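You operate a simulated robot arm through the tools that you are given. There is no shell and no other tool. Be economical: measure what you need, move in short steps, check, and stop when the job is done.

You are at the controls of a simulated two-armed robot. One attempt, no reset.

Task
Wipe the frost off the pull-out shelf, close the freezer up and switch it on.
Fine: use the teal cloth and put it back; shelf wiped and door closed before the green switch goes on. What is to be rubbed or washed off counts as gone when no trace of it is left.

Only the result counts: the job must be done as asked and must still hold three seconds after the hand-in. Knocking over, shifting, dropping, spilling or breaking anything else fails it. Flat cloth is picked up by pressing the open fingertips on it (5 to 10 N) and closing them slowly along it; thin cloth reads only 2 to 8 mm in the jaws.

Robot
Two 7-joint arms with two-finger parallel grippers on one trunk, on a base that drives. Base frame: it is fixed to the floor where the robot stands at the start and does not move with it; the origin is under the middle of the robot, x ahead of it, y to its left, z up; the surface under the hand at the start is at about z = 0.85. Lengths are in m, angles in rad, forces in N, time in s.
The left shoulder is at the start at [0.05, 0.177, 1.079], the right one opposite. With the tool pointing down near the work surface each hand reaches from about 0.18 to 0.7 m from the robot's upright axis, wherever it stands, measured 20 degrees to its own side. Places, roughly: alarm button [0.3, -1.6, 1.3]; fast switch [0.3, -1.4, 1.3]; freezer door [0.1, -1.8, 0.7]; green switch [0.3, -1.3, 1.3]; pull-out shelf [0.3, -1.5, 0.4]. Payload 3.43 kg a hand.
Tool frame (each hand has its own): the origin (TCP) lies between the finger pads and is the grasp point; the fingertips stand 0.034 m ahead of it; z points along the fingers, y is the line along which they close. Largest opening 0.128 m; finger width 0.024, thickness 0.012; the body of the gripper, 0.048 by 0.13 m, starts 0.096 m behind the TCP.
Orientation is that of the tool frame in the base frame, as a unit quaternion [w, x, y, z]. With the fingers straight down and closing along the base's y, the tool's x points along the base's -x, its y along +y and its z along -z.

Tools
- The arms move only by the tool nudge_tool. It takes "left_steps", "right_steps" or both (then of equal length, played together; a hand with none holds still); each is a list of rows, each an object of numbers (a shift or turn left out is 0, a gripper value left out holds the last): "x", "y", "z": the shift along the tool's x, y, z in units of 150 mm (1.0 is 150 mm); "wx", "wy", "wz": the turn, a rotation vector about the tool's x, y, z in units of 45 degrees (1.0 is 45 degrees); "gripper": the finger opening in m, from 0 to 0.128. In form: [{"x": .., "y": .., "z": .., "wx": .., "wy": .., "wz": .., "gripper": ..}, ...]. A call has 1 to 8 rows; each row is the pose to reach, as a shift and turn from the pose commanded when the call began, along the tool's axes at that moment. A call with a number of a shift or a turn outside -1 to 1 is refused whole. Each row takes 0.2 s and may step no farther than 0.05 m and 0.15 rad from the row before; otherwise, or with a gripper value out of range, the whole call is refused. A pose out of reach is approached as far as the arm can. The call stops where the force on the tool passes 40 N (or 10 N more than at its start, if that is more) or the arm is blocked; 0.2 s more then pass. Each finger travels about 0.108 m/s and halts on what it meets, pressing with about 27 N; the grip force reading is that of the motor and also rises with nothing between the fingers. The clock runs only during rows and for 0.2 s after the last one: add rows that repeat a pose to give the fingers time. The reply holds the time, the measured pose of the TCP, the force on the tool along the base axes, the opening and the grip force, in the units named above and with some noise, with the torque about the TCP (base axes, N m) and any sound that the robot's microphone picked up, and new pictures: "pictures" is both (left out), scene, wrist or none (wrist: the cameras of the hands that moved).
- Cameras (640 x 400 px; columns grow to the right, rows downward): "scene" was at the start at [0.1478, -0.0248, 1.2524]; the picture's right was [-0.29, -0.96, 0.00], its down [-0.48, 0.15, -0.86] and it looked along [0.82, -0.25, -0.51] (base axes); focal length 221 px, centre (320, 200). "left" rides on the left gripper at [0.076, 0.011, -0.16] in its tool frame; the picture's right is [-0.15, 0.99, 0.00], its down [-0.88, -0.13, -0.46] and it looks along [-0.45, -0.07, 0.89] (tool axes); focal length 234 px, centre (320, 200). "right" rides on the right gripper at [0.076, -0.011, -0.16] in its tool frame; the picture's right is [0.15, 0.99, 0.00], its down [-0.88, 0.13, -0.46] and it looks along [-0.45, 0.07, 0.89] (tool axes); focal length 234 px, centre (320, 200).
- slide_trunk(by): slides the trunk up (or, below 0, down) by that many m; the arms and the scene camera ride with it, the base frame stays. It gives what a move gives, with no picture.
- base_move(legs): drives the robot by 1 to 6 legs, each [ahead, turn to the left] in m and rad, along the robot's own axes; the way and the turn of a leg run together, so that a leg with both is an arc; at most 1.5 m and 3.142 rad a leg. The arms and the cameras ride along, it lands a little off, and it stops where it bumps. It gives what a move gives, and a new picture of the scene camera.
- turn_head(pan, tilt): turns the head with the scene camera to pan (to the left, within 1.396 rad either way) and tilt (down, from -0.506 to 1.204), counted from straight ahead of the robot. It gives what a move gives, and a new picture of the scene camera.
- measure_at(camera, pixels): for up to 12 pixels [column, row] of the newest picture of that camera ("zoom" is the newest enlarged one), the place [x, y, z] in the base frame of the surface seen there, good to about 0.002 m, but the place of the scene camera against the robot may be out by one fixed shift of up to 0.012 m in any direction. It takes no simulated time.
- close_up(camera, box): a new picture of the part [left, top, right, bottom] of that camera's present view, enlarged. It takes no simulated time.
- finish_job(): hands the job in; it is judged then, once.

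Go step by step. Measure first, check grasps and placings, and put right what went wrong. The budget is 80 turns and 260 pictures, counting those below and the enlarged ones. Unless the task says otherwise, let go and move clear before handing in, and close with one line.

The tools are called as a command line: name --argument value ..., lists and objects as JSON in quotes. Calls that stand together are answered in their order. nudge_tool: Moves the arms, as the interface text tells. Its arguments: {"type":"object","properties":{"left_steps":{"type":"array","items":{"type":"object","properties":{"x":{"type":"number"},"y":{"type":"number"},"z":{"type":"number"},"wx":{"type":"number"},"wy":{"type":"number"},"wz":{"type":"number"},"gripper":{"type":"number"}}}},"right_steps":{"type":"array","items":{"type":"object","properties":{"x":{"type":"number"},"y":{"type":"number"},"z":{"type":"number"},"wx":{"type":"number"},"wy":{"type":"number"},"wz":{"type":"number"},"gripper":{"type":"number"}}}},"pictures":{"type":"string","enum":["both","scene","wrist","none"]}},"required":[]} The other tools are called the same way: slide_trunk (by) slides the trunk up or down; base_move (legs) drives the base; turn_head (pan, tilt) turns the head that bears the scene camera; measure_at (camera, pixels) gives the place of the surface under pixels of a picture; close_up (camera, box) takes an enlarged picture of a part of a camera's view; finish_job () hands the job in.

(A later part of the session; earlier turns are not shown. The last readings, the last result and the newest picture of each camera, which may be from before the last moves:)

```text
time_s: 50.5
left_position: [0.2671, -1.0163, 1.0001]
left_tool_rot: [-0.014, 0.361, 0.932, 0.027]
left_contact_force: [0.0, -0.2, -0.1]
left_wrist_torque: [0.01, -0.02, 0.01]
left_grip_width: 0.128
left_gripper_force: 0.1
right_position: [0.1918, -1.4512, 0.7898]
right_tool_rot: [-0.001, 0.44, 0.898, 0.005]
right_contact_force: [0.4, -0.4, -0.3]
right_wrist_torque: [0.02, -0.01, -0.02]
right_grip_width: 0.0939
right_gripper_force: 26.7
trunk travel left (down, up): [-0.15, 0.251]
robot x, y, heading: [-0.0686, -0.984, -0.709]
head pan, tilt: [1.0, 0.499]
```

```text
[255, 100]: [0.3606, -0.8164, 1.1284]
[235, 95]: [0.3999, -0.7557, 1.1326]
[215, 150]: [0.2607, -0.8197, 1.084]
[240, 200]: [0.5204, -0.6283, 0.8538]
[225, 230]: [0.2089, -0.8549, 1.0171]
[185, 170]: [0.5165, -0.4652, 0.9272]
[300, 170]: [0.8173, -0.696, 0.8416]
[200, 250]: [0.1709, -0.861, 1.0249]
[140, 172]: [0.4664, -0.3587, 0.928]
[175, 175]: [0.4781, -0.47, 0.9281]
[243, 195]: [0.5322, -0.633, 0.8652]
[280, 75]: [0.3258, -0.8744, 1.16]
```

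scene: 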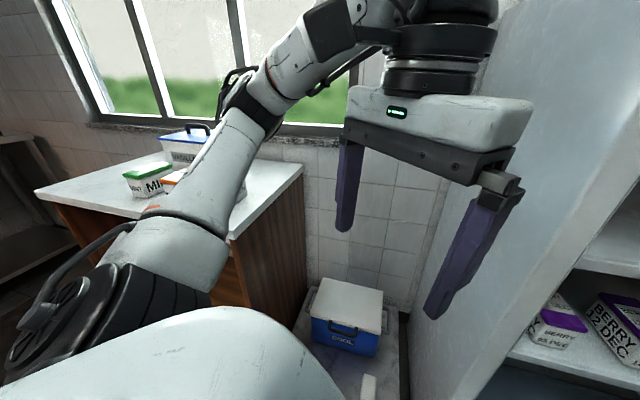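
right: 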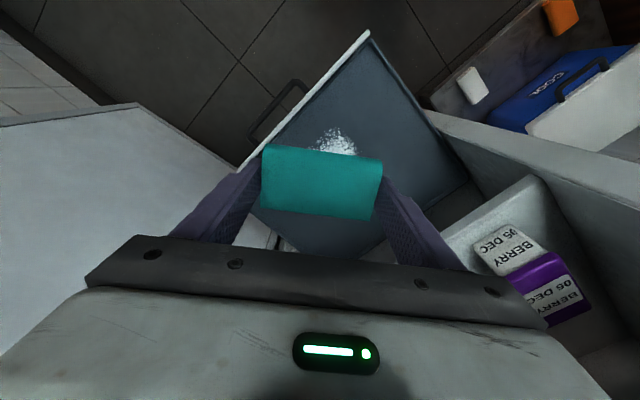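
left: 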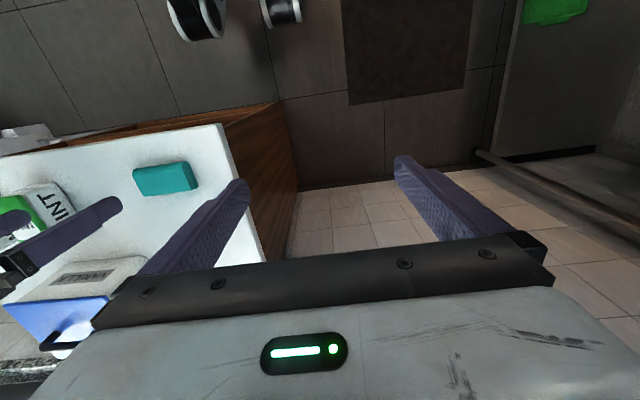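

The left elbow is at (0.40,-0.76,1.13), beside and above the table edge, so lowering the trunk 0.15 m is safe.

slide_trunk --by -0.149

turn_head --pan 0.0 --tilt 0.6

```text
time_s: 52.2
left_position: [0.2678, -1.0164, 0.8505]
left_tool_rot: [-0.013, 0.362, 0.932, 0.025]
left_contact_force: [0.3, 0.3, -0.4]
left_wrist_torque: [0.03, 0.01, 0.02]
left_grip_width: 0.1277
left_gripper_force: 0.0
right_position: [0.1922, -1.4534, 0.6404]
right_tool_rot: [-0.002, 0.44, 0.898, 0.005]
right_contact_force: [-0.2, 0.3, -0.7]
right_wrist_torque: [-0.01, 0.0, 0.0]
right_grip_width: 0.0939
right_gripper_force: 27.3
trunk travel left (down, up): [-0.001, 0.4]
robot x, y, heading: [-0.074, -0.9864, -0.709]
head pan, tilt: [1.0, 0.499]
```

```text
time_s: 53.5
left_position: [0.2672, -1.0164, 0.8509]
left_tool_rot: [-0.013, 0.362, 0.932, 0.026]
left_contact_force: [-1.3, 1.0, 0.2]
left_wrist_torque: [0.01, 0.01, 0.02]
left_grip_width: 0.1281
left_gripper_force: 0.1
right_position: [0.1927, -1.4525, 0.6406]
right_tool_rot: [-0.002, 0.44, 0.898, 0.006]
right_contact_force: [0.1, -0.1, -0.7]
right_wrist_torque: [-0.02, -0.01, -0.03]
right_grip_width: 0.0938
right_gripper_force: 27.3
trunk travel left (down, up): [-0.001, 0.4]
robot x, y, heading: [-0.0728, -0.9828, -0.712]
head pan, tilt: [0.0, 0.6]
```

scene: 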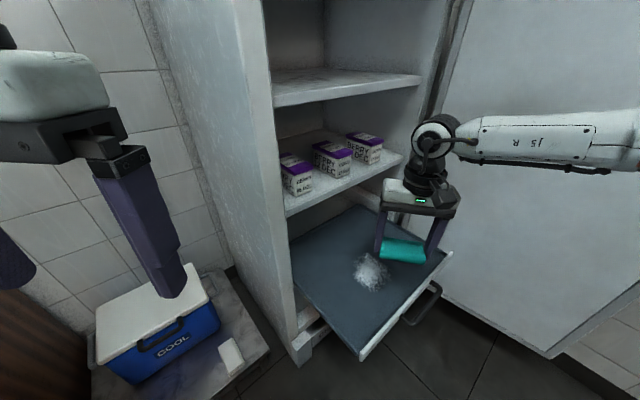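

Next I'll bring the cloth over the frost, hovering about 5 cm above it.

nudge_tool --right_steps '[{"x": -0.114, "y": 0.063, "z": 0.18}, {"x": -0.229, "y": 0.127, "z": 0.36}, {"x": -0.343, "y": 0.19, "z": 0.55}, {"x": -0.457, "y": 0.253, "z": 0.733}, {"x": -0.457, "y": 0.253, "z": 0.733}]'

```text
time_s: 54.7
left_position: [0.2665, -1.017, 0.8499]
left_tool_rot: [-0.014, 0.361, 0.932, 0.026]
left_contact_force: [-0.1, -0.3, 0.2]
left_wrist_torque: [-0.01, 0.01, 0.01]
left_grip_width: 0.1278
left_gripper_force: 0.1
right_position: [0.1735, -1.4811, 0.5741]
right_tool_rot: [0.0, 0.44, 0.898, 0.006]
right_contact_force: [0.0, 0.5, -0.3]
right_wrist_torque: [-0.03, -0.01, -0.01]
right_grip_width: 0.0937
right_gripper_force: 26.7
right hand out of reach, approached as far as the arm can: row 1, 2, 3, 4, 5
trunk travel left (down, up): [-0.001, 0.4]
robot x, y, heading: [-0.0731, -0.9797, -0.709]
head pan, tilt: [0.0, 0.6]
```

scene: 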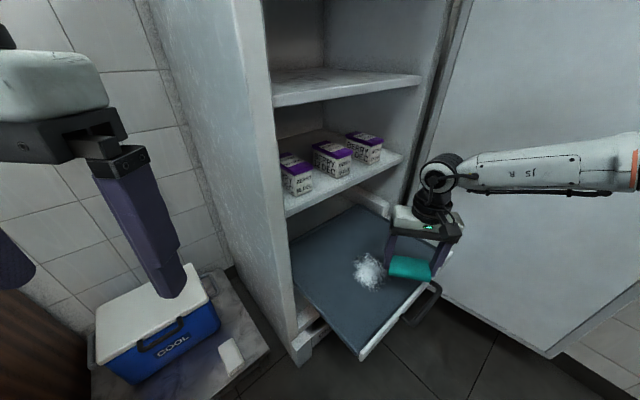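
right: 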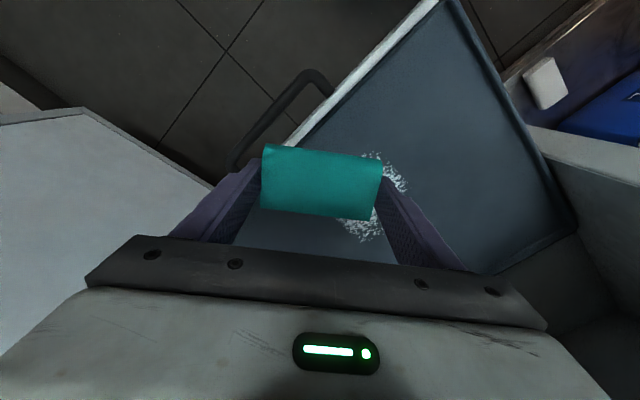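

The arm is at the edge of its low reach, since target r≈0.6 m is too far. I'll creep 8 cm forward with a slight left turn.

base_move --legs '[[0.08, 0.15]]'

```text
time_s: 55.7
left_position: [0.3314, -1.0114, 0.8505]
left_tool_rot: [-0.015, 0.29, 0.957, 0.026]
left_contact_force: [0.5, -0.1, 0.5]
left_wrist_torque: [0.0, 0.02, 0.02]
left_grip_width: 0.1281
left_gripper_force: 0.0
right_position: [0.3083, -1.4856, 0.5726]
right_tool_rot: [0.0, 0.372, 0.928, 0.006]
right_contact_force: [0.7, 0.6, -0.4]
right_wrist_torque: [0.0, -0.02, -0.02]
right_grip_width: 0.094
right_gripper_force: 26.4
trunk travel left (down, up): [-0.001, 0.4]
robot x, y, heading: [-0.0089, -1.0272, -0.556]
head pan, tilt: [0.0, 0.6]
```

scene: 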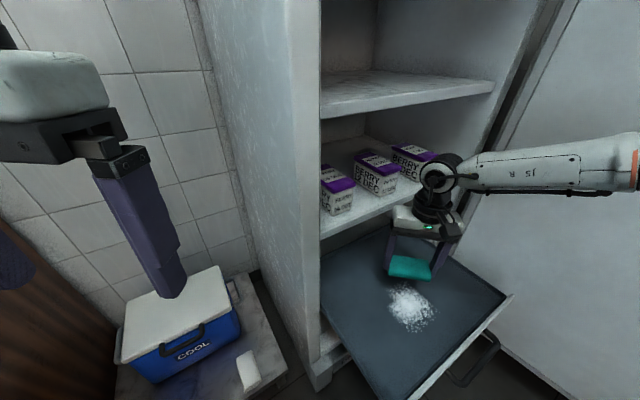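

The base had room and the hand is now just past the frost, over (0.308,-1.486). I'll pull it back over the centre and lower to about 2 cm above contact.

nudge_tool --right_steps '[{"x": 0.1, "y": -0.1, "z": 0.12}, {"x": 0.215, "y": -0.19, "z": 0.25}, {"x": 0.215, "y": -0.19, "z": 0.45}, {"x": 0.215, "y": -0.19, "z": 0.45}]'

```text
time_s: 56.7
left_position: [0.3318, -1.0117, 0.8515]
left_tool_rot: [-0.015, 0.29, 0.957, 0.025]
left_contact_force: [-0.3, -0.4, 0.1]
left_wrist_torque: [-0.02, 0.03, -0.01]
left_grip_width: 0.128
left_gripper_force: 0.1
right_position: [0.2667, -1.483, 0.505]
right_tool_rot: [-0.001, 0.371, 0.929, 0.005]
right_contact_force: [-0.1, 0.0, -1.0]
right_wrist_torque: [0.04, 0.02, 0.02]
right_grip_width: 0.0939
right_gripper_force: 27.0
trunk travel left (down, up): [-0.001, 0.4]
robot x, y, heading: [-0.0114, -1.0277, -0.558]
head pan, tilt: [0.0, 0.6]
```

scene: 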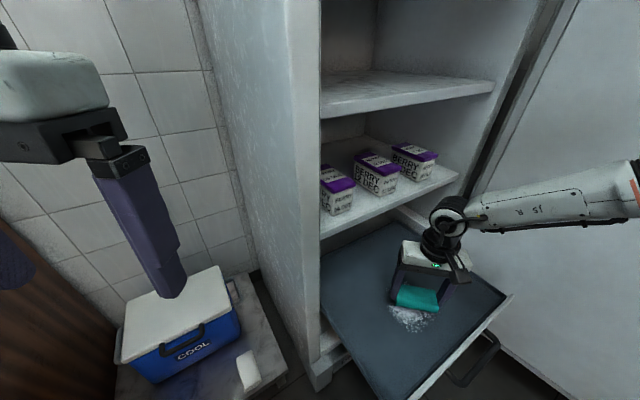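
right: 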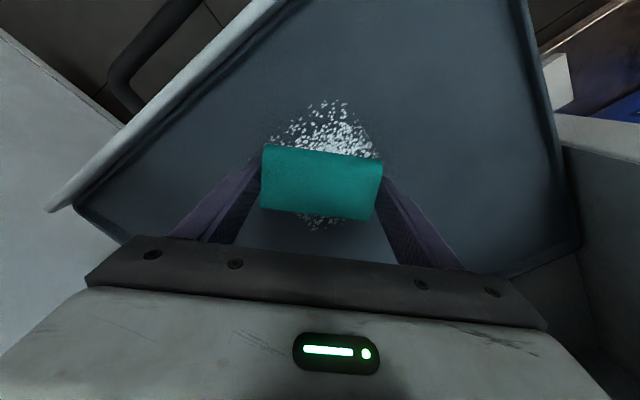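

The cloth is right over the frost. I'll measure the shelf height and frost extent with the wrist camera.

measure_at --camera "right" --pixels '[[272, 133], [337, 103], [375, 140], [380, 158], [315, 226], [305, 220], [420, 130], [260, 110], [350, 235], [160, 190]]'

```text
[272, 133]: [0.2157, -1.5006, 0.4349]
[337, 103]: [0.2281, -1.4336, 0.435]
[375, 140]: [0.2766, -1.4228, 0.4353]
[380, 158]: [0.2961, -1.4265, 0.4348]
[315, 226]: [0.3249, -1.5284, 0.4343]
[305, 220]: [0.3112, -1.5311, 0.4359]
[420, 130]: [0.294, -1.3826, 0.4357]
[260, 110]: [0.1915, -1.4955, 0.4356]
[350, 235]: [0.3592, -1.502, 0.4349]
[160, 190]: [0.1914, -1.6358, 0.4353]
```

Shelf surface is at z 0.435, so contact should come at TCP z≈0.4755. I'll press down gently and read the force.

nudge_tool --right_steps '[{"z": 0.1}, {"z": 0.18}, {"z": 0.21}, {"z": 0.21}]' --pictures "none"

```text
time_s: 57.7
left_position: [0.3303, -1.0103, 0.8502]
left_tool_rot: [-0.016, 0.29, 0.956, 0.024]
left_contact_force: [0.0, 0.0, 0.4]
left_wrist_torque: [-0.02, 0.0, -0.01]
left_grip_width: 0.1278
left_gripper_force: 0.0
right_position: [0.2523, -1.483, 0.4865]
right_tool_rot: [0.0, 0.372, 0.928, 0.006]
right_contact_force: [-0.2, 0.6, 0.4]
right_wrist_torque: [0.03, -0.01, -0.01]
right_grip_width: 0.0939
right_gripper_force: 27.0
right hand out of reach, approached as far as the arm can: row 1, 2, 3, 4
trunk travel left (down, up): [-0.001, 0.4]
robot x, y, heading: [-0.0088, -1.0332, -0.553]
head pan, tilt: [0.0, 0.6]
```

Reach is limited again here by the wrist, not the distance. I'll turn the tool's yaw back to its natural angle and try lowering again.

nudge_tool --right_steps '[{"wz": -0.17}, {"wz": -0.34}, {"wz": -0.34, "x": -0.05, "z": 0.04}, {"wz": -0.34, "x": -0.09, "z": 0.08}, {"wz": -0.34, "x": -0.09, "z": 0.08}]' --pictures "none"

```text
time_s: 58.9
left_position: [0.3324, -1.0114, 0.8504]
left_tool_rot: [-0.016, 0.29, 0.957, 0.025]
left_contact_force: [-0.1, -0.5, 0.7]
left_wrist_torque: [0.0, 0.01, 0.01]
left_grip_width: 0.1283
left_gripper_force: 0.0
right_position: [0.254, -1.4944, 0.4839]
right_tool_rot: [0.001, 0.245, 0.97, 0.006]
right_contact_force: [-0.4, -0.2, 0.4]
right_wrist_torque: [0.03, -0.03, -0.02]
right_grip_width: 0.0938
right_gripper_force: 26.8
right hand out of reach, approached as far as the arm can: row 3, 4, 5
trunk travel left (down, up): [-0.001, 0.4]
robot x, y, heading: [-0.0124, -1.0299, -0.554]
head pan, tilt: [0.0, 0.6]
```

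Lower reach needs the base closer still. I'll look straight down to see how much room the base has to the shelf.

turn_head --pan -0.3 --tilt 1.2

```text
time_s: 59.9
left_position: [0.3315, -1.0102, 0.8513]
left_tool_rot: [-0.015, 0.29, 0.957, 0.025]
left_contact_force: [-0.1, -0.4, 0.2]
left_wrist_torque: [-0.02, 0.01, -0.01]
left_grip_width: 0.1279
left_gripper_force: 0.0
right_position: [0.2537, -1.4948, 0.4844]
right_tool_rot: [0.001, 0.245, 0.97, 0.006]
right_contact_force: [1.0, 0.4, -0.1]
right_wrist_torque: [0.0, -0.02, -0.01]
right_grip_width: 0.094
right_gripper_force: 26.6
trunk travel left (down, up): [-0.001, 0.4]
robot x, y, heading: [-0.0151, -1.0309, -0.557]
head pan, tilt: [-0.3, 1.201]
```

scene: 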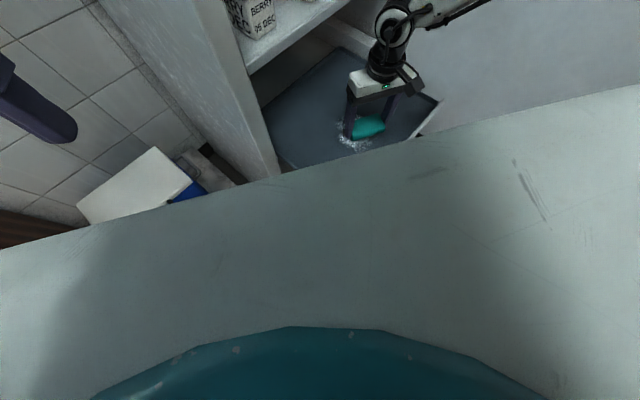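

measure_at --camera "scene" --pixels '[[320, 180], [320, 250], [150, 225], [450, 145], [600, 110], [320, 320], [275, 172], [345, 140]]'

```text
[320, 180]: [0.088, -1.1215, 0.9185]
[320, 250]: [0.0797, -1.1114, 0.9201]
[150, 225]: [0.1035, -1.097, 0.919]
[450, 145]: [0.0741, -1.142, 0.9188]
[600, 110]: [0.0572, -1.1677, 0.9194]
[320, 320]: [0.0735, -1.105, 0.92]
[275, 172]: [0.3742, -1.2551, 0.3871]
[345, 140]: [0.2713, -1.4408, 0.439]
```

The chest is only 0.135 m ahead of the axis, so I'll raise and retract the hand a bit, then creep the base forward 0.1 m in two legs.

nudge_tool --right_steps '[{"z": -0.2}, {"z": -0.4, "x": 0.1}, {"z": -0.45, "x": 0.35}, {"z": -0.45, "x": 0.55}, {"z": -0.45, "x": 0.55}]' --pictures "none"

turn_head --pan 0.0 --tilt 0.7

base_move --legs '[[0.1, 0.05]]'

```text
time_s: 61.1
left_position: [0.3314, -1.0105, 0.8512]
left_tool_rot: [-0.016, 0.29, 0.956, 0.025]
left_contact_force: [0.0, -0.4, -0.3]
left_wrist_torque: [0.01, -0.01, -0.01]
left_grip_width: 0.1279
left_gripper_force: 0.0
right_position: [0.1809, -1.4559, 0.5513]
right_tool_rot: [-0.001, 0.245, 0.97, 0.005]
right_contact_force: [-0.3, -0.1, 0.1]
right_wrist_torque: [0.05, 0.01, 0.0]
right_grip_width: 0.0937
right_gripper_force: 26.6
trunk travel left (down, up): [-0.001, 0.4]
robot x, y, heading: [-0.0134, -1.0269, -0.559]
head pan, tilt: [-0.3, 1.201]
```

```text
time_s: 62.0
left_position: [0.3308, -1.0105, 0.8508]
left_tool_rot: [-0.015, 0.29, 0.957, 0.024]
left_contact_force: [0.0, 0.4, 0.3]
left_wrist_torque: [-0.03, 0.04, 0.01]
left_grip_width: 0.128
left_gripper_force: 0.0
right_position: [0.1811, -1.4565, 0.55]
right_tool_rot: [-0.001, 0.244, 0.97, 0.006]
right_contact_force: [0.2, -0.5, -1.3]
right_wrist_torque: [-0.02, 0.01, 0.01]
right_grip_width: 0.094
right_gripper_force: 27.1
trunk travel left (down, up): [-0.001, 0.4]
robot x, y, heading: [-0.0115, -1.0313, -0.557]
head pan, tilt: [0.0, 0.7]
```

scene: 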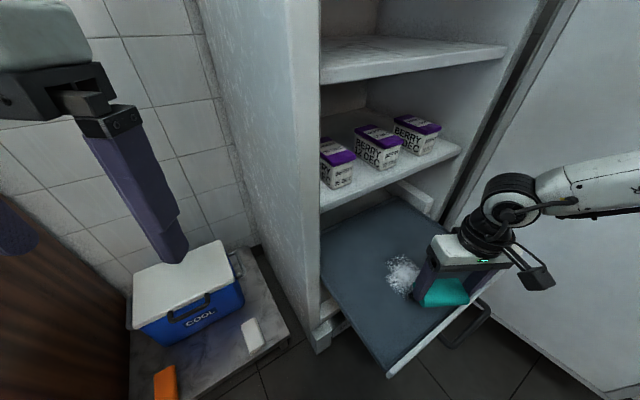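

```text
time_s: 63.2
left_position: [0.4154, -1.0439, 0.8504]
left_tool_rot: [-0.016, 0.266, 0.964, 0.025]
left_contact_force: [-0.4, 0.9, -0.7]
left_wrist_torque: [-0.02, -0.06, -0.01]
left_grip_width: 0.1281
left_gripper_force: 0.1
right_position: [0.2866, -1.4968, 0.5517]
right_tool_rot: [-0.001, 0.22, 0.975, 0.005]
right_contact_force: [0.4, -0.1, -0.2]
right_wrist_torque: [-0.01, 0.0, 0.02]
right_grip_width: 0.094
right_gripper_force: 27.2
trunk travel left (down, up): [-0.001, 0.4]
robot x, y, heading: [0.0721, -1.0782, -0.506]
head pan, tilt: [0.0, 0.7]
```

scene: 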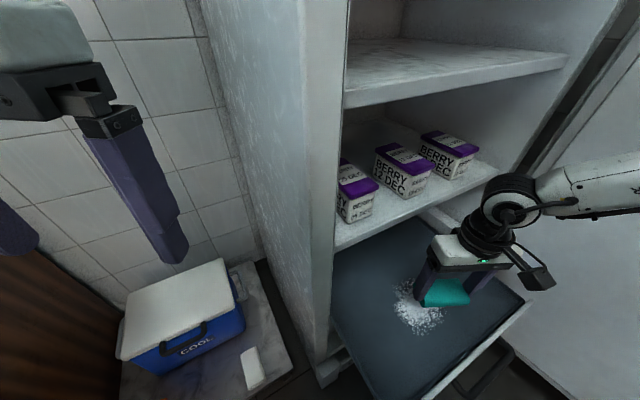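

The base moved without bumping. I'll centre over the frost and lower to light contact.

nudge_tool --right_steps '[{"x": 0.09, "y": 0.03, "z": 0.2}, {"x": 0.172, "y": 0.057, "z": 0.42}, {"x": 0.172, "y": 0.057, "z": 0.48}, {"x": 0.172, "y": 0.057, "z": 0.52}, {"x": 0.172, "y": 0.057, "z": 0.52}]' --pictures "none"

```text
time_s: 64.4
left_position: [0.4143, -1.0435, 0.85]
left_tool_rot: [-0.015, 0.266, 0.964, 0.023]
left_contact_force: [0.5, -0.2, -0.4]
left_wrist_torque: [-0.03, -0.02, 0.0]
left_grip_width: 0.1278
left_gripper_force: 0.2
right_position: [0.2681, -1.4751, 0.4762]
right_tool_rot: [0.002, 0.22, 0.975, 0.005]
right_contact_force: [0.0, 3.0, 20.5]
right_wrist_torque: [-0.83, 0.35, -0.07]
right_grip_width: 0.094
right_gripper_force: 26.8
trunk travel left (down, up): [-0.001, 0.4]
robot x, y, heading: [0.0749, -1.0822, -0.51]
head pan, tilt: [0.0, 0.7]
```

Contact at z 0.476 with about 20 N. I'll ease off slightly and start the wiping strokes.

nudge_tool --right_steps '[{"x": -0.2, "y": -0.2, "z": -0.008}, {"x": -0.42, "y": -0.23, "z": -0.008}, {"x": -0.2, "y": -0.23, "z": -0.008}, {"x": 0.02, "y": -0.23, "z": -0.008}, {"x": 0.25, "y": -0.23, "z": -0.008}, {"x": 0.42, "y": -0.23, "z": -0.008}, {"x": 0.42, "y": 0.0, "z": -0.008}, {"x": 0.2, "y": 0.0, "z": -0.008}]' --pictures "wrist"

```text
time_s: 65.7
left_position: [0.4138, -1.0442, 0.8506]
left_tool_rot: [-0.016, 0.266, 0.964, 0.024]
left_contact_force: [0.3, 0.1, -0.1]
left_wrist_torque: [0.01, 0.0, 0.0]
left_grip_width: 0.1279
left_gripper_force: 0.1
right_position: [0.22, -1.489, 0.4774]
right_tool_rot: [0.018, 0.211, 0.977, 0.006]
right_contact_force: [2.5, -0.2, -0.2]
right_wrist_torque: [-0.02, -0.02, 0.04]
right_grip_width: 0.0964
right_gripper_force: 27.2
trunk travel left (down, up): [-0.001, 0.4]
robot x, y, heading: [0.0728, -1.0782, -0.506]
head pan, tilt: [0.0, 0.7]
stopped in row 6 (right hand): the force on the tool passed its limit at 54 N (the readings are from after the stop); the commanded pose is now the measured one
```

right: 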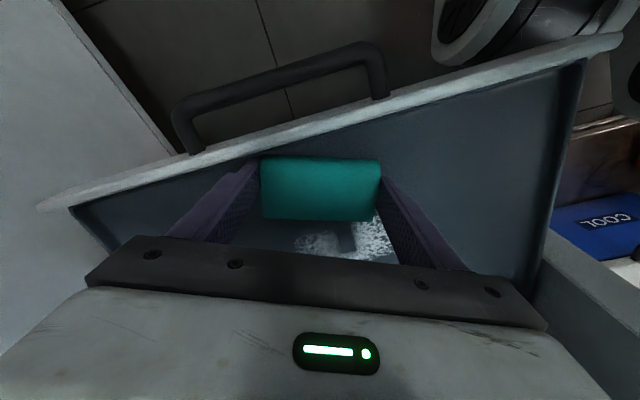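

The cloth's corner touched the front lip. A swath has been cleaned; I'll measure what is left.

measure_at --camera "right" --pixels '[[320, 243], [300, 240], [345, 245], [375, 240], [365, 225], [375, 258], [388, 230], [350, 235], [320, 165], [240, 160], [380, 100]]'

close_up --camera "right" --box '[230, 130, 430, 270]'

```text
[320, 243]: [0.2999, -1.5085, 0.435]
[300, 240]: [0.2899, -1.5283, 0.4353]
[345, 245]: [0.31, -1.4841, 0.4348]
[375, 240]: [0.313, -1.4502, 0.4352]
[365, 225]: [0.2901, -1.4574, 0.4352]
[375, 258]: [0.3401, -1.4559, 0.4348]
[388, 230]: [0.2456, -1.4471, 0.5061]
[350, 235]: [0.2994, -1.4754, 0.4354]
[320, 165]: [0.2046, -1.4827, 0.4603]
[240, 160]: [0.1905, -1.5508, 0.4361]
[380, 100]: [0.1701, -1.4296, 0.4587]
```

```text
2.86 times, centred on (330, 200) of right
```

zoom: 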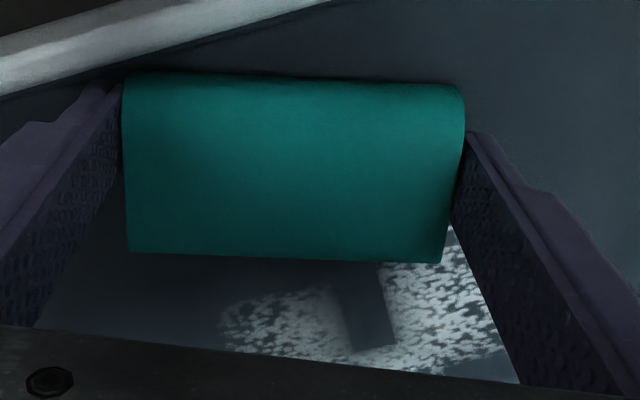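

Frost remains around x 0.28–0.34, y -1.53…-1.43. I'll level the tool, press and wipe across that area.

nudge_tool --right_steps '[{"x": -0.3, "z": 0.018, "wy": 0.0415, "wx": 0.024}, {"x": -0.6, "z": 0.02, "wy": 0.0415, "wx": 0.024}, {"x": -0.66, "z": 0.02, "wy": 0.0415, "wx": 0.024}, {"x": -0.53, "y": 0.28, "z": 0.02, "wy": 0.0415, "wx": 0.024}, {"x": -0.44, "y": 0.48, "z": 0.02, "wy": 0.0415, "wx": 0.024}, {"x": -0.357, "y": 0.666, "z": 0.02, "wy": 0.0415, "wx": 0.024}, {"x": -0.114, "y": 0.557, "z": 0.02, "wy": 0.0415, "wx": 0.024}, {"x": -0.28, "y": 0.3, "z": 0.02, "wy": 0.0415, "wx": 0.024}]' --pictures "both"

```text
time_s: 67.5
left_position: [0.4139, -1.0434, 0.8495]
left_tool_rot: [-0.015, 0.266, 0.964, 0.024]
left_contact_force: [-0.5, -0.2, 0.6]
left_wrist_torque: [0.01, 0.0, 0.01]
left_grip_width: 0.128
left_gripper_force: 0.1
right_position: [0.2782, -1.4639, 0.4778]
right_tool_rot: [0.001, 0.21, 0.978, 0.0]
right_contact_force: [-0.3, -0.3, 0.7]
right_wrist_torque: [0.01, -0.01, 0.01]
right_grip_width: 0.0963
right_gripper_force: 26.9
right hand out of reach, approached as far as the arm can: row 6
trunk travel left (down, up): [-0.001, 0.4]
robot x, y, heading: [0.0767, -1.0823, -0.509]
head pan, tilt: [0.0, 0.7]
```

scene: 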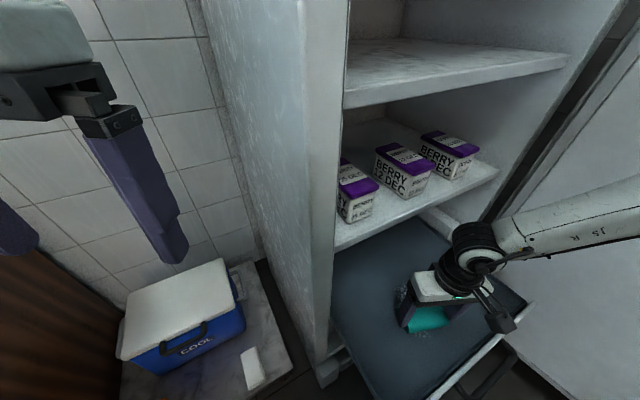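
right: 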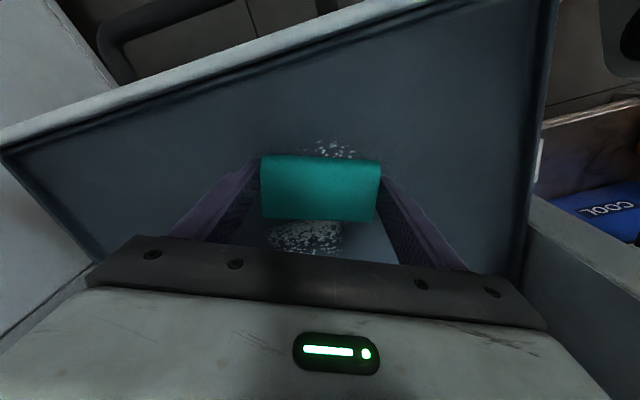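

There's no contact force now (z 0.4778), so the last pass was too light. I'll press down a bit more and check the force.

nudge_tool --right_steps '[{"z": 0.015}, {"z": 0.03}, {"z": 0.03}]' --pictures "none"

measure_at --camera "right" --pixels '[[270, 237], [305, 222], [342, 235], [305, 250], [320, 152], [350, 155], [335, 142], [265, 150]]'

```text
time_s: 68.3
left_position: [0.4138, -1.0426, 0.8507]
left_tool_rot: [-0.015, 0.266, 0.963, 0.024]
left_contact_force: [0.9, 0.7, -0.3]
left_wrist_torque: [0.02, 0.02, -0.01]
left_grip_width: 0.1278
left_gripper_force: 0.1
right_position: [0.278, -1.464, 0.4743]
right_tool_rot: [0.003, 0.211, 0.977, 0.0]
right_contact_force: [-0.4, -2.1, 21.3]
right_wrist_torque: [0.33, -0.31, 0.1]
right_grip_width: 0.0958
right_gripper_force: 27.4
trunk travel left (down, up): [-0.001, 0.4]
robot x, y, heading: [0.0765, -1.0786, -0.507]
head pan, tilt: [0.0, 0.7]
```

```text
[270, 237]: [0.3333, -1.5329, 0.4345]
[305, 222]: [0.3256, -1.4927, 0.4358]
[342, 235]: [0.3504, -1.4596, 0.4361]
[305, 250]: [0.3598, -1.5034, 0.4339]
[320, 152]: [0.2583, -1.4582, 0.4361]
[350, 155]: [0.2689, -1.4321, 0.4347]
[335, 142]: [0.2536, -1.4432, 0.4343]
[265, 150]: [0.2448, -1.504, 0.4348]
```

Now about 21 N contact at z 0.4743. I'll wipe the far patch (x 0.33–0.36), then come back towards the near specks.

nudge_tool --right_steps '[{"x": -0.2, "z": -0.004}, {"x": -0.4, "y": -0.02, "z": -0.004}, {"x": -0.44, "y": -0.2, "z": -0.004}, {"x": -0.44, "y": -0.35, "z": -0.004}, {"x": -0.44, "y": -0.1, "z": -0.004}, {"x": -0.44, "y": 0.1, "z": -0.004}, {"x": -0.2, "y": 0.2, "z": -0.004}, {"x": 0.05, "y": 0.2, "z": -0.004}]' --pictures "wrist"

```text
time_s: 70.1
left_position: [0.4119, -1.0426, 0.8511]
left_tool_rot: [-0.015, 0.266, 0.964, 0.023]
left_contact_force: [-0.1, -0.9, -0.2]
left_wrist_torque: [0.01, 0.02, -0.01]
left_grip_width: 0.1282
left_gripper_force: 0.0
right_position: [0.2825, -1.4385, 0.4728]
right_tool_rot: [0.001, 0.21, 0.978, -0.003]
right_contact_force: [0.4, -13.6, 36.4]
right_wrist_torque: [-0.57, 0.31, 0.38]
right_grip_width: 0.0958
right_gripper_force: 27.1
right hand out of reach, approached as far as the arm can: row 6
trunk travel left (down, up): [-0.001, 0.4]
robot x, y, heading: [0.0765, -1.0794, -0.504]
head pan, tilt: [0.0, 0.7]
```

right: 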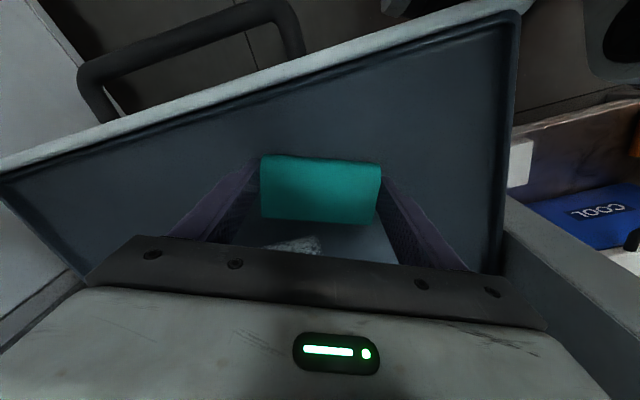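

The near specks are gone; one patch remains at (292,245). Measure it.

measure_at --camera "right" --pixels '[[268, 246], [292, 245], [318, 240], [300, 252], [318, 252], [290, 238], [315, 234]]'

close_up --camera "right" --box '[230, 130, 430, 270]'

```text
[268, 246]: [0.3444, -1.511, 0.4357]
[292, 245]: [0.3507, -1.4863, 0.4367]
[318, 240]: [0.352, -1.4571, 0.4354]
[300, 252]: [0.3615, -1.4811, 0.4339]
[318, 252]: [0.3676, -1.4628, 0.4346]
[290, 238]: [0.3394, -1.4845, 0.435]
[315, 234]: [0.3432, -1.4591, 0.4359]
```

```text
2.86 times, centred on (330, 200) of right
```

zoom: 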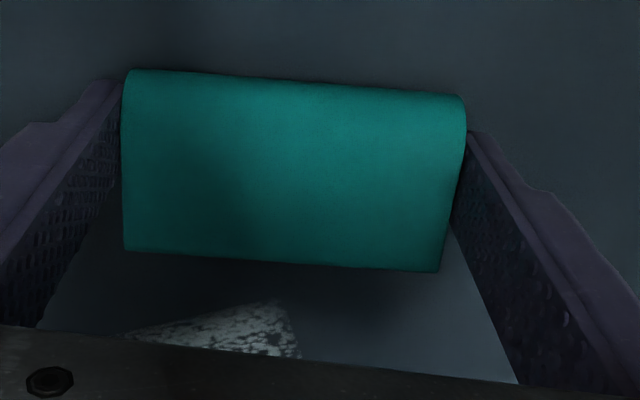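

measure_at --camera "right" --pixels '[[330, 58], [150, 112], [320, 68], [505, 12], [10, 160]]'

nudge_tool --right_steps '[{"z": -0.15}, {"z": -0.3}, {"z": -0.5, "x": 0.2}, {"z": -0.5, "x": 0.4}]' --pictures "both"

```text
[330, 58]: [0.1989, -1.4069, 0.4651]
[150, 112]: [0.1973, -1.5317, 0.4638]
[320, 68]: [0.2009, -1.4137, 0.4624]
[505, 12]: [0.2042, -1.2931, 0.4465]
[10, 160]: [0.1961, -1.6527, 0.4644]
```

```text
time_s: 71.1
left_position: [0.4154, -1.0437, 0.8495]
left_tool_rot: [-0.017, 0.266, 0.963, 0.024]
left_contact_force: [0.7, 0.4, 0.1]
left_wrist_torque: [0.01, 0.02, -0.01]
left_grip_width: 0.1279
left_gripper_force: 0.1
right_position: [0.2264, -1.4126, 0.5462]
right_tool_rot: [-0.001, 0.21, 0.978, 0.001]
right_contact_force: [-0.1, -0.1, -0.8]
right_wrist_torque: [0.01, 0.01, 0.0]
right_grip_width: 0.0954
right_gripper_force: 27.0
trunk travel left (down, up): [-0.001, 0.4]
robot x, y, heading: [0.0759, -1.0826, -0.507]
head pan, tilt: [0.0, 0.7]
```

scene: 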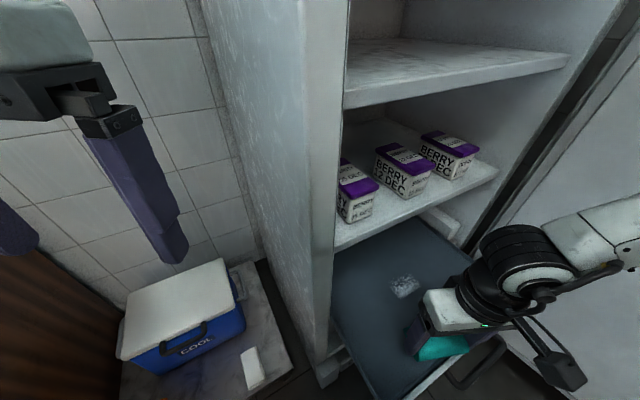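
right: 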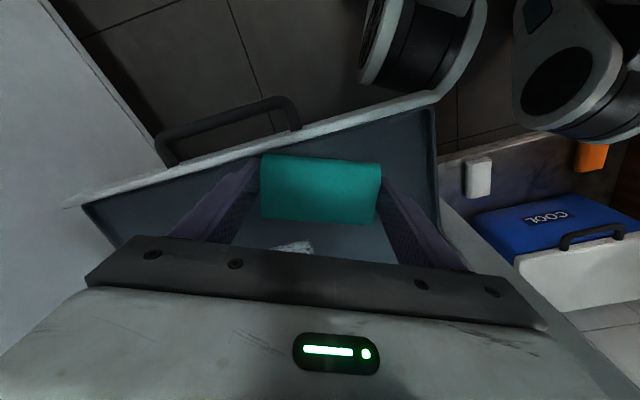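

The shelf has slid in about 5 cm (lip now at x≈0.197), and only the small patch at (404,286) remains. I'll measure it and wipe with sideways strokes, which don't push the shelf.

close_up --camera "scene" --box '[330, 220, 490, 390]'

measure_at --camera "scene" --pixels '[[404, 286], [390, 288], [418, 284], [404, 276], [402, 296], [420, 293], [440, 205], [380, 235]]'

```text
2.35 times, centred on (410, 305) of scene
```

zoom: 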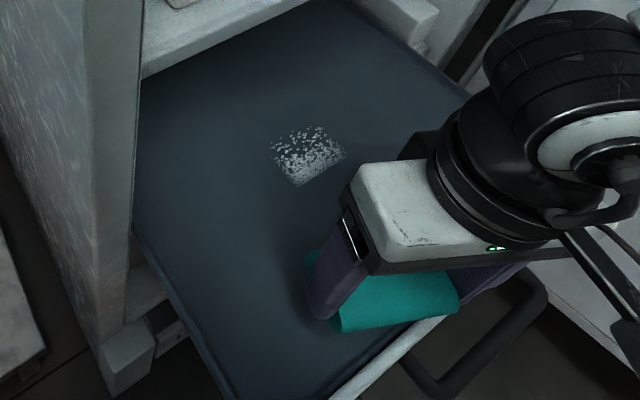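

```text
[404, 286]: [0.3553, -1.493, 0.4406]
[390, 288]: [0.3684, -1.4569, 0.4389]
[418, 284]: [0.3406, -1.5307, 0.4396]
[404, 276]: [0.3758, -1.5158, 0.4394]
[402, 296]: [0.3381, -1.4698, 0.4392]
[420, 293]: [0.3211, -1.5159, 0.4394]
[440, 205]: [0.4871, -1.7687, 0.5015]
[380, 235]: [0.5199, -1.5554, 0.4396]
```

First I'll set the cloth on the patch's near part with about 20 N, then drag towards me to pull the shelf out again while wiping.

nudge_tool --right_steps '[{"x": -0.3, "y": -0.04}, {"x": -0.6, "y": -0.08, "z": 0.05}, {"x": -0.844, "y": -0.109, "z": 0.15}, {"x": -0.844, "y": -0.109, "z": 0.4}, {"x": -0.844, "y": -0.109, "z": 0.485}, {"x": -0.844, "y": -0.109, "z": 0.485}]' --pictures "scene"

```text
time_s: 72.5
left_position: [0.4149, -1.0444, 0.851]
left_tool_rot: [-0.016, 0.266, 0.964, 0.024]
left_contact_force: [0.6, 0.1, 0.7]
left_wrist_torque: [-0.04, -0.01, 0.01]
left_grip_width: 0.1278
left_gripper_force: 0.1
right_position: [0.3337, -1.4791, 0.4754]
right_tool_rot: [0.0, 0.21, 0.978, 0.001]
right_contact_force: [-0.2, 0.6, -0.2]
right_wrist_torque: [-0.04, 0.01, -0.02]
right_grip_width: 0.0951
right_gripper_force: 27.3
trunk travel left (down, up): [-0.001, 0.4]
robot x, y, heading: [0.0749, -1.0795, -0.504]
head pan, tilt: [0.0, 0.7]
```

scene: 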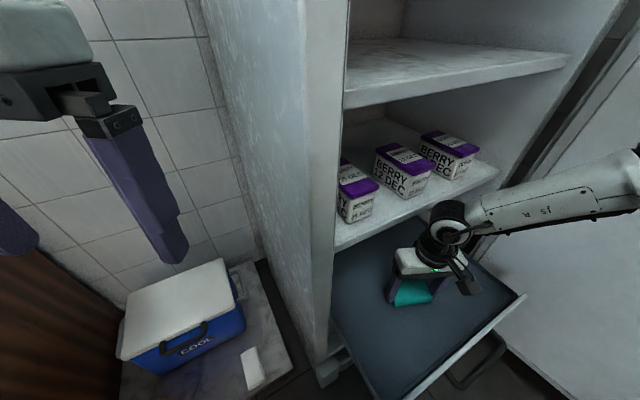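

Not yet touching; I'll press 3–4 mm more and drag towards -x.

nudge_tool --right_steps '[{"z": 0.015}, {"z": 0.027}, {"z": 0.027, "x": 0.1, "y": -0.045}, {"z": 0.027, "x": 0.2, "y": -0.09}, {"z": 0.027, "x": 0.3, "y": -0.135}, {"z": 0.027, "x": 0.38, "y": -0.17}, {"z": 0.025, "x": 0.38, "y": -0.17}]' --pictures "both"

```text
time_s: 74.1
left_position: [0.4136, -1.0424, 0.8506]
left_tool_rot: [-0.015, 0.266, 0.964, 0.023]
left_contact_force: [0.0, 0.4, -0.6]
left_wrist_torque: [-0.02, 0.01, 0.03]
left_grip_width: 0.1279
left_gripper_force: 0.1
right_position: [0.2761, -1.4754, 0.4731]
right_tool_rot: [0.004, 0.211, 0.978, 0.001]
right_contact_force: [11.3, -0.5, 28.7]
right_wrist_torque: [-0.18, 0.0, 0.13]
right_grip_width: 0.0949
right_gripper_force: 27.0
right hand out of reach, approached as far as the arm can: row 1, 2
trunk travel left (down, up): [-0.001, 0.4]
robot x, y, heading: [0.0724, -1.0768, -0.506]
head pan, tilt: [0.0, 0.7]
```

scene: 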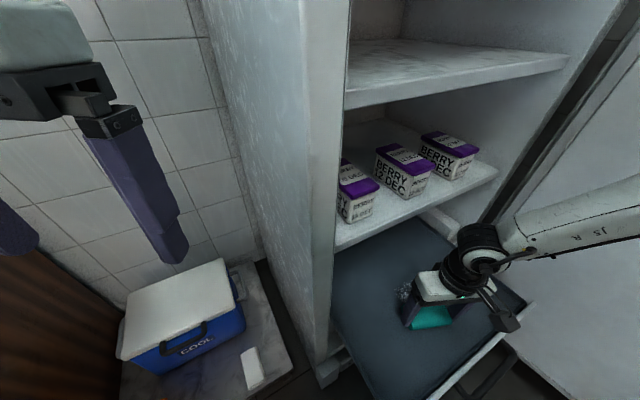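
right: 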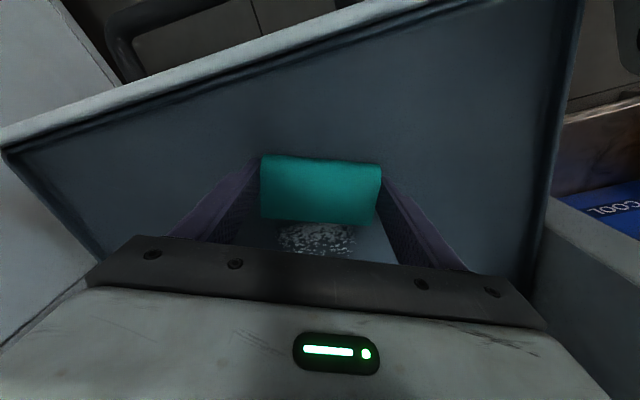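

measure_at --camera "right" --pixels '[[280, 235], [315, 225], [353, 235], [320, 252], [348, 250], [285, 250], [260, 115], [320, 215]]'

```text
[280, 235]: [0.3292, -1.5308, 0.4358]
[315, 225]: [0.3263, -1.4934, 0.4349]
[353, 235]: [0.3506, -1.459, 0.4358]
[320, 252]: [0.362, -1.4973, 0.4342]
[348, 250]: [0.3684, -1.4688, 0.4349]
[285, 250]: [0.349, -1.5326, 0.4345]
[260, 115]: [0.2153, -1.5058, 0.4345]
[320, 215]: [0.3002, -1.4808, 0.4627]
```

The patch is now at x 0.325–0.368; the cloth mostly slid over the shelf. I'll lift 1 cm and push the front lip outward from inside with the cloth to bring the shelf back out.

nudge_tool --right_steps '[{"z": -0.06}, {"z": -0.06, "x": 0.15, "y": -0.07}, {"z": -0.06, "x": 0.28, "y": -0.13}, {"z": -0.06, "x": 0.36, "y": -0.165}, {"z": -0.06, "x": 0.43, "y": -0.2}, {"z": -0.06, "x": 0.5, "y": -0.23}, {"z": -0.06, "x": 0.55, "y": -0.25}]' --pictures "both"

```text
time_s: 75.3
left_position: [0.4156, -1.0422, 0.8496]
left_tool_rot: [-0.016, 0.267, 0.963, 0.024]
left_contact_force: [1.6, -0.1, 0.3]
left_wrist_torque: [0.0, -0.01, 0.01]
left_grip_width: 0.1282
left_gripper_force: 0.0
right_position: [0.2196, -1.4752, 0.4832]
right_tool_rot: [0.019, 0.202, 0.979, 0.007]
right_contact_force: [1.5, 0.3, 0.3]
right_wrist_torque: [-0.02, -0.02, 0.05]
right_grip_width: 0.0954
right_gripper_force: 26.8
trunk travel left (down, up): [-0.001, 0.4]
robot x, y, heading: [0.0714, -1.0804, -0.503]
head pan, tilt: [0.0, 0.7]
stopped in row 5 (right hand): the force on the tool passed its limit at 47 N (the readings are from after the stop); the commanded pose is now the measured one
```

scene: 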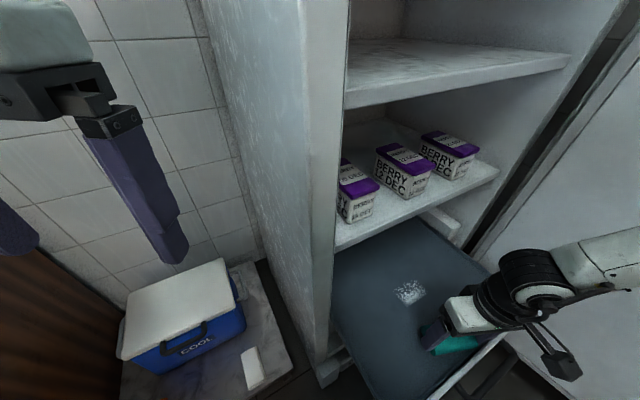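
right: 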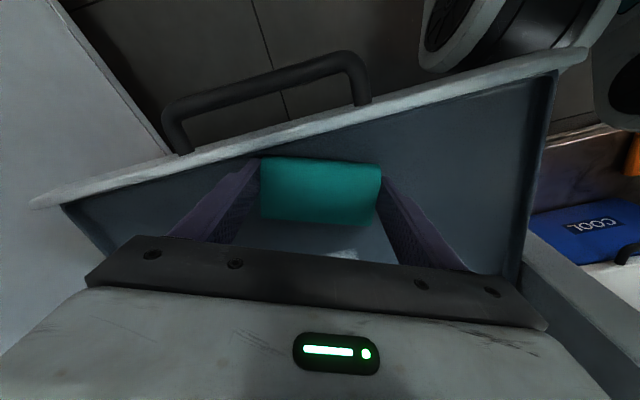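

The lip resists, probably because the base is close to it. Instead I'll raise both hands and turn the base left 0.2 rad, which brings the right shoulder closer to the patch.

nudge_tool --right_steps '[{"z": -0.2}, {"z": -0.4}, {"z": -0.4}, {"z": -0.4}, {"z": -0.4}]' --left_steps '[{"z": -0.25}, {"z": -0.5}, {"z": -0.75}, {"z": -1.0}, {"z": -1.0}]' --pictures "none"

base_move --legs '[[0.0, 0.2]]'

```text
time_s: 76.5
left_position: [0.4152, -1.0546, 0.9958]
left_tool_rot: [-0.015, 0.265, 0.964, 0.023]
left_contact_force: [0.5, 0.5, 1.1]
left_wrist_torque: [-0.03, 0.01, 0.01]
left_grip_width: 0.1281
left_gripper_force: 0.0
left hand out of reach, approached as far as the arm can: row 4, 5
right_position: [0.2164, -1.4753, 0.5429]
right_tool_rot: [0.017, 0.203, 0.979, 0.006]
right_contact_force: [0.6, -0.3, 0.3]
right_wrist_torque: [0.0, 0.03, 0.01]
right_grip_width: 0.0952
right_gripper_force: 27.2
trunk travel left (down, up): [-0.001, 0.4]
robot x, y, heading: [0.0733, -1.0817, -0.505]
head pan, tilt: [0.0, 0.7]
```

```text
time_s: 77.7
left_position: [0.4032, -0.9876, 0.9952]
left_tool_rot: [-0.018, 0.167, 0.986, 0.022]
left_contact_force: [-0.3, 0.1, -0.1]
left_wrist_torque: [0.04, 0.03, -0.02]
left_grip_width: 0.128
left_gripper_force: 0.1
right_position: [0.2936, -1.4394, 0.5421]
right_tool_rot: [0.016, 0.104, 0.994, 0.009]
right_contact_force: [0.1, 0.9, -0.1]
right_wrist_torque: [0.02, 0.0, 0.02]
right_grip_width: 0.0951
right_gripper_force: 27.1
trunk travel left (down, up): [-0.001, 0.4]
robot x, y, heading: [0.0744, -1.0844, -0.303]
head pan, tilt: [0.0, 0.7]
```

scene: 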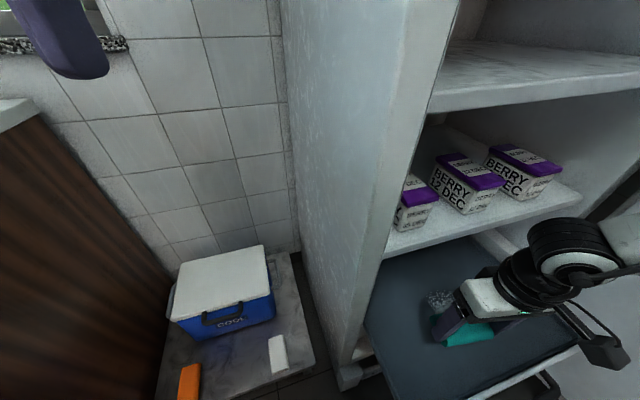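

I'll measure the patch's present place.

measure_at --camera "scene" --pixels '[[440, 300], [428, 298], [448, 295], [433, 312], [545, 360], [530, 366]]'

close_up --camera "scene" --box '[380, 240, 520, 380]'

```text
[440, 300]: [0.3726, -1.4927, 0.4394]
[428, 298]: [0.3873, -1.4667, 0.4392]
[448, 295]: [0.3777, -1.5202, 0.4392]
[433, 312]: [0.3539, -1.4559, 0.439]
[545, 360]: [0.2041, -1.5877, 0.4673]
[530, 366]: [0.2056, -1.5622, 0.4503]
```

```text
2.86 times, centred on (450, 310) of scene
```

zoom: 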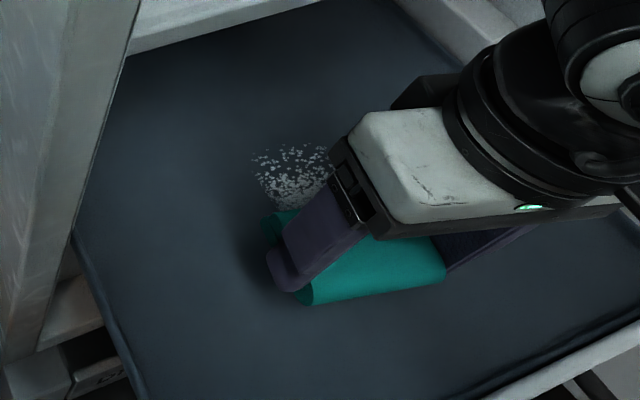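

The base itself has been pushing the shelf in (lip now ≈0.20). I'll back off 8 cm and turn a bit more left, then push the shelf out from inside its lip.

base_move --legs '[[-0.08, 0.0], [0.0, 0.2]]'

turn_head --pan -0.5 --tilt 0.75

```text
time_s: 79.5
left_position: [0.3035, -0.9007, 0.9952]
left_tool_rot: [-0.02, 0.07, 0.997, 0.02]
left_contact_force: [-0.7, -0.7, -0.1]
left_wrist_torque: [-0.02, 0.01, 0.01]
left_grip_width: 0.1281
left_gripper_force: 0.0
right_position: [0.2823, -1.3651, 0.5429]
right_tool_rot: [0.015, 0.006, 1.0, 0.01]
right_contact_force: [-0.4, -0.4, -0.5]
right_wrist_torque: [0.03, 0.0, 0.02]
right_grip_width: 0.0948
right_gripper_force: 26.9
trunk travel left (down, up): [-0.001, 0.4]
robot x, y, heading: [-0.0031, -1.0554, -0.113]
head pan, tilt: [0.0, 0.7]
```

scene: 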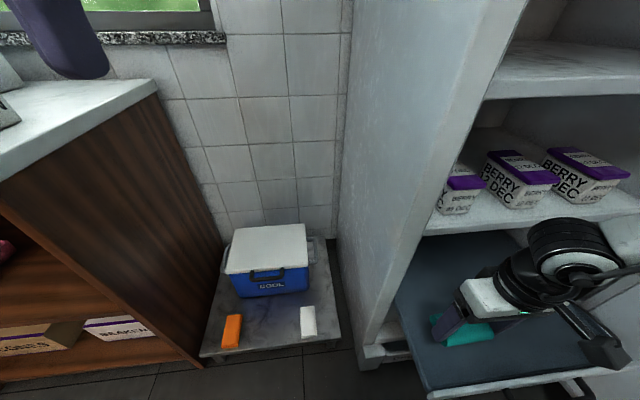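

```text
time_s: 80.4
left_position: [0.3036, -0.9011, 0.9956]
left_tool_rot: [-0.019, 0.07, 0.997, 0.02]
left_contact_force: [-0.2, -0.6, 0.3]
left_wrist_torque: [0.03, 0.0, 0.0]
left_grip_width: 0.1283
left_gripper_force: 0.0
right_position: [0.2826, -1.3656, 0.541]
right_tool_rot: [0.015, 0.006, 1.0, 0.01]
right_contact_force: [-0.2, -0.4, -0.3]
right_wrist_torque: [0.02, -0.01, 0.02]
right_grip_width: 0.0946
right_gripper_force: 26.8
trunk travel left (down, up): [-0.001, 0.4]
robot x, y, heading: [0.0008, -1.0566, -0.11]
head pan, tilt: [-0.499, 0.75]
```

scene: 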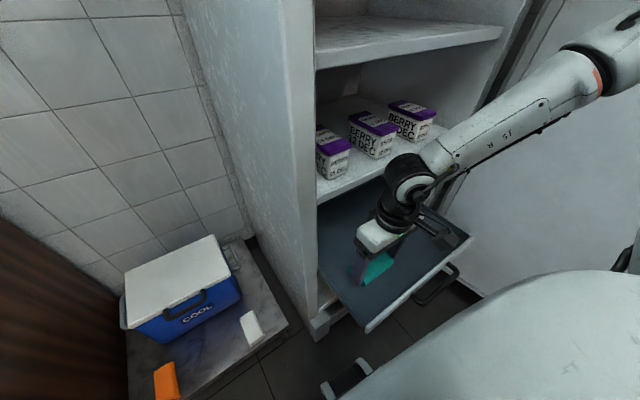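

The shelf front now lies clear of the base (wheel at (345,380)). I'll level the tool, lower it inside the tray, and push the lip outwards with the cloth's flat side.

nudge_tool --right_steps '[{"y": -0.25, "wy": 0.038, "wx": 0.025}, {"y": -0.5, "z": 0.1, "wy": 0.038, "wx": 0.025}, {"y": -0.767, "z": 0.2, "wy": 0.038, "wx": 0.025}, {"y": -0.767, "z": 0.387, "wy": 0.038, "wx": 0.025}, {"y": -0.767, "z": 0.387, "x": 0.2, "wy": 0.038, "wx": 0.025}, {"y": -0.767, "z": 0.387, "x": 0.4, "wy": 0.038, "wx": 0.025}, {"y": -0.767, "z": 0.387, "x": 0.55, "wy": 0.038, "wx": 0.025}, {"y": -0.767, "z": 0.387, "x": 0.7, "wy": 0.038, "wx": 0.025}]' --pictures "both"

```text
time_s: 82.2
left_position: [0.3045, -0.8998, 0.9949]
left_tool_rot: [-0.019, 0.07, 0.997, 0.02]
left_contact_force: [0.1, 0.9, -0.4]
left_wrist_torque: [0.02, 0.05, 0.02]
left_grip_width: 0.1281
left_gripper_force: 0.1
right_position: [0.1875, -1.4804, 0.4814]
right_tool_rot: [0.014, 0.001, 1.0, 0.0]
right_contact_force: [33.8, -2.6, -4.3]
right_wrist_torque: [0.02, -1.21, 0.15]
right_grip_width: 0.0945
right_gripper_force: 27.6
trunk travel left (down, up): [-0.001, 0.4]
robot x, y, heading: [0.0007, -1.0558, -0.107]
head pan, tilt: [-0.499, 0.75]
```

scene: 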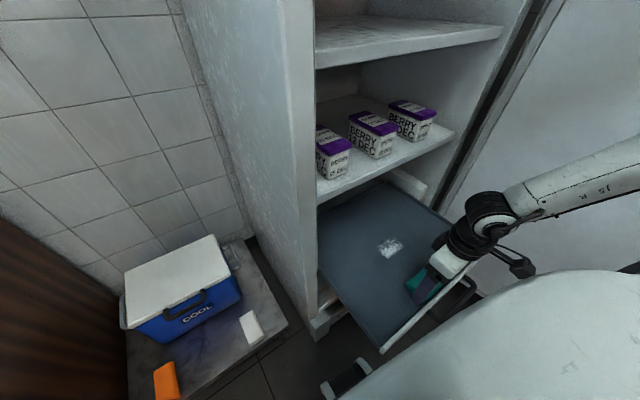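
right: 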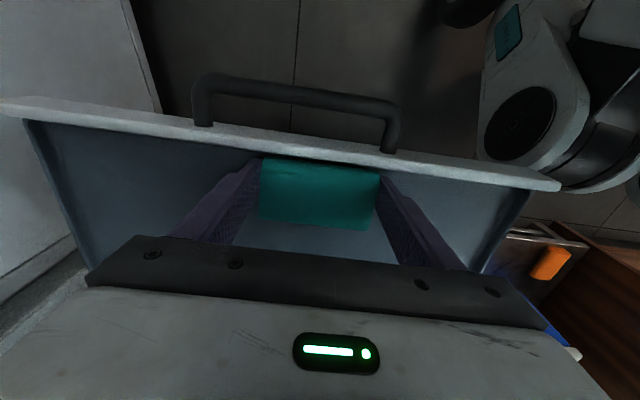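

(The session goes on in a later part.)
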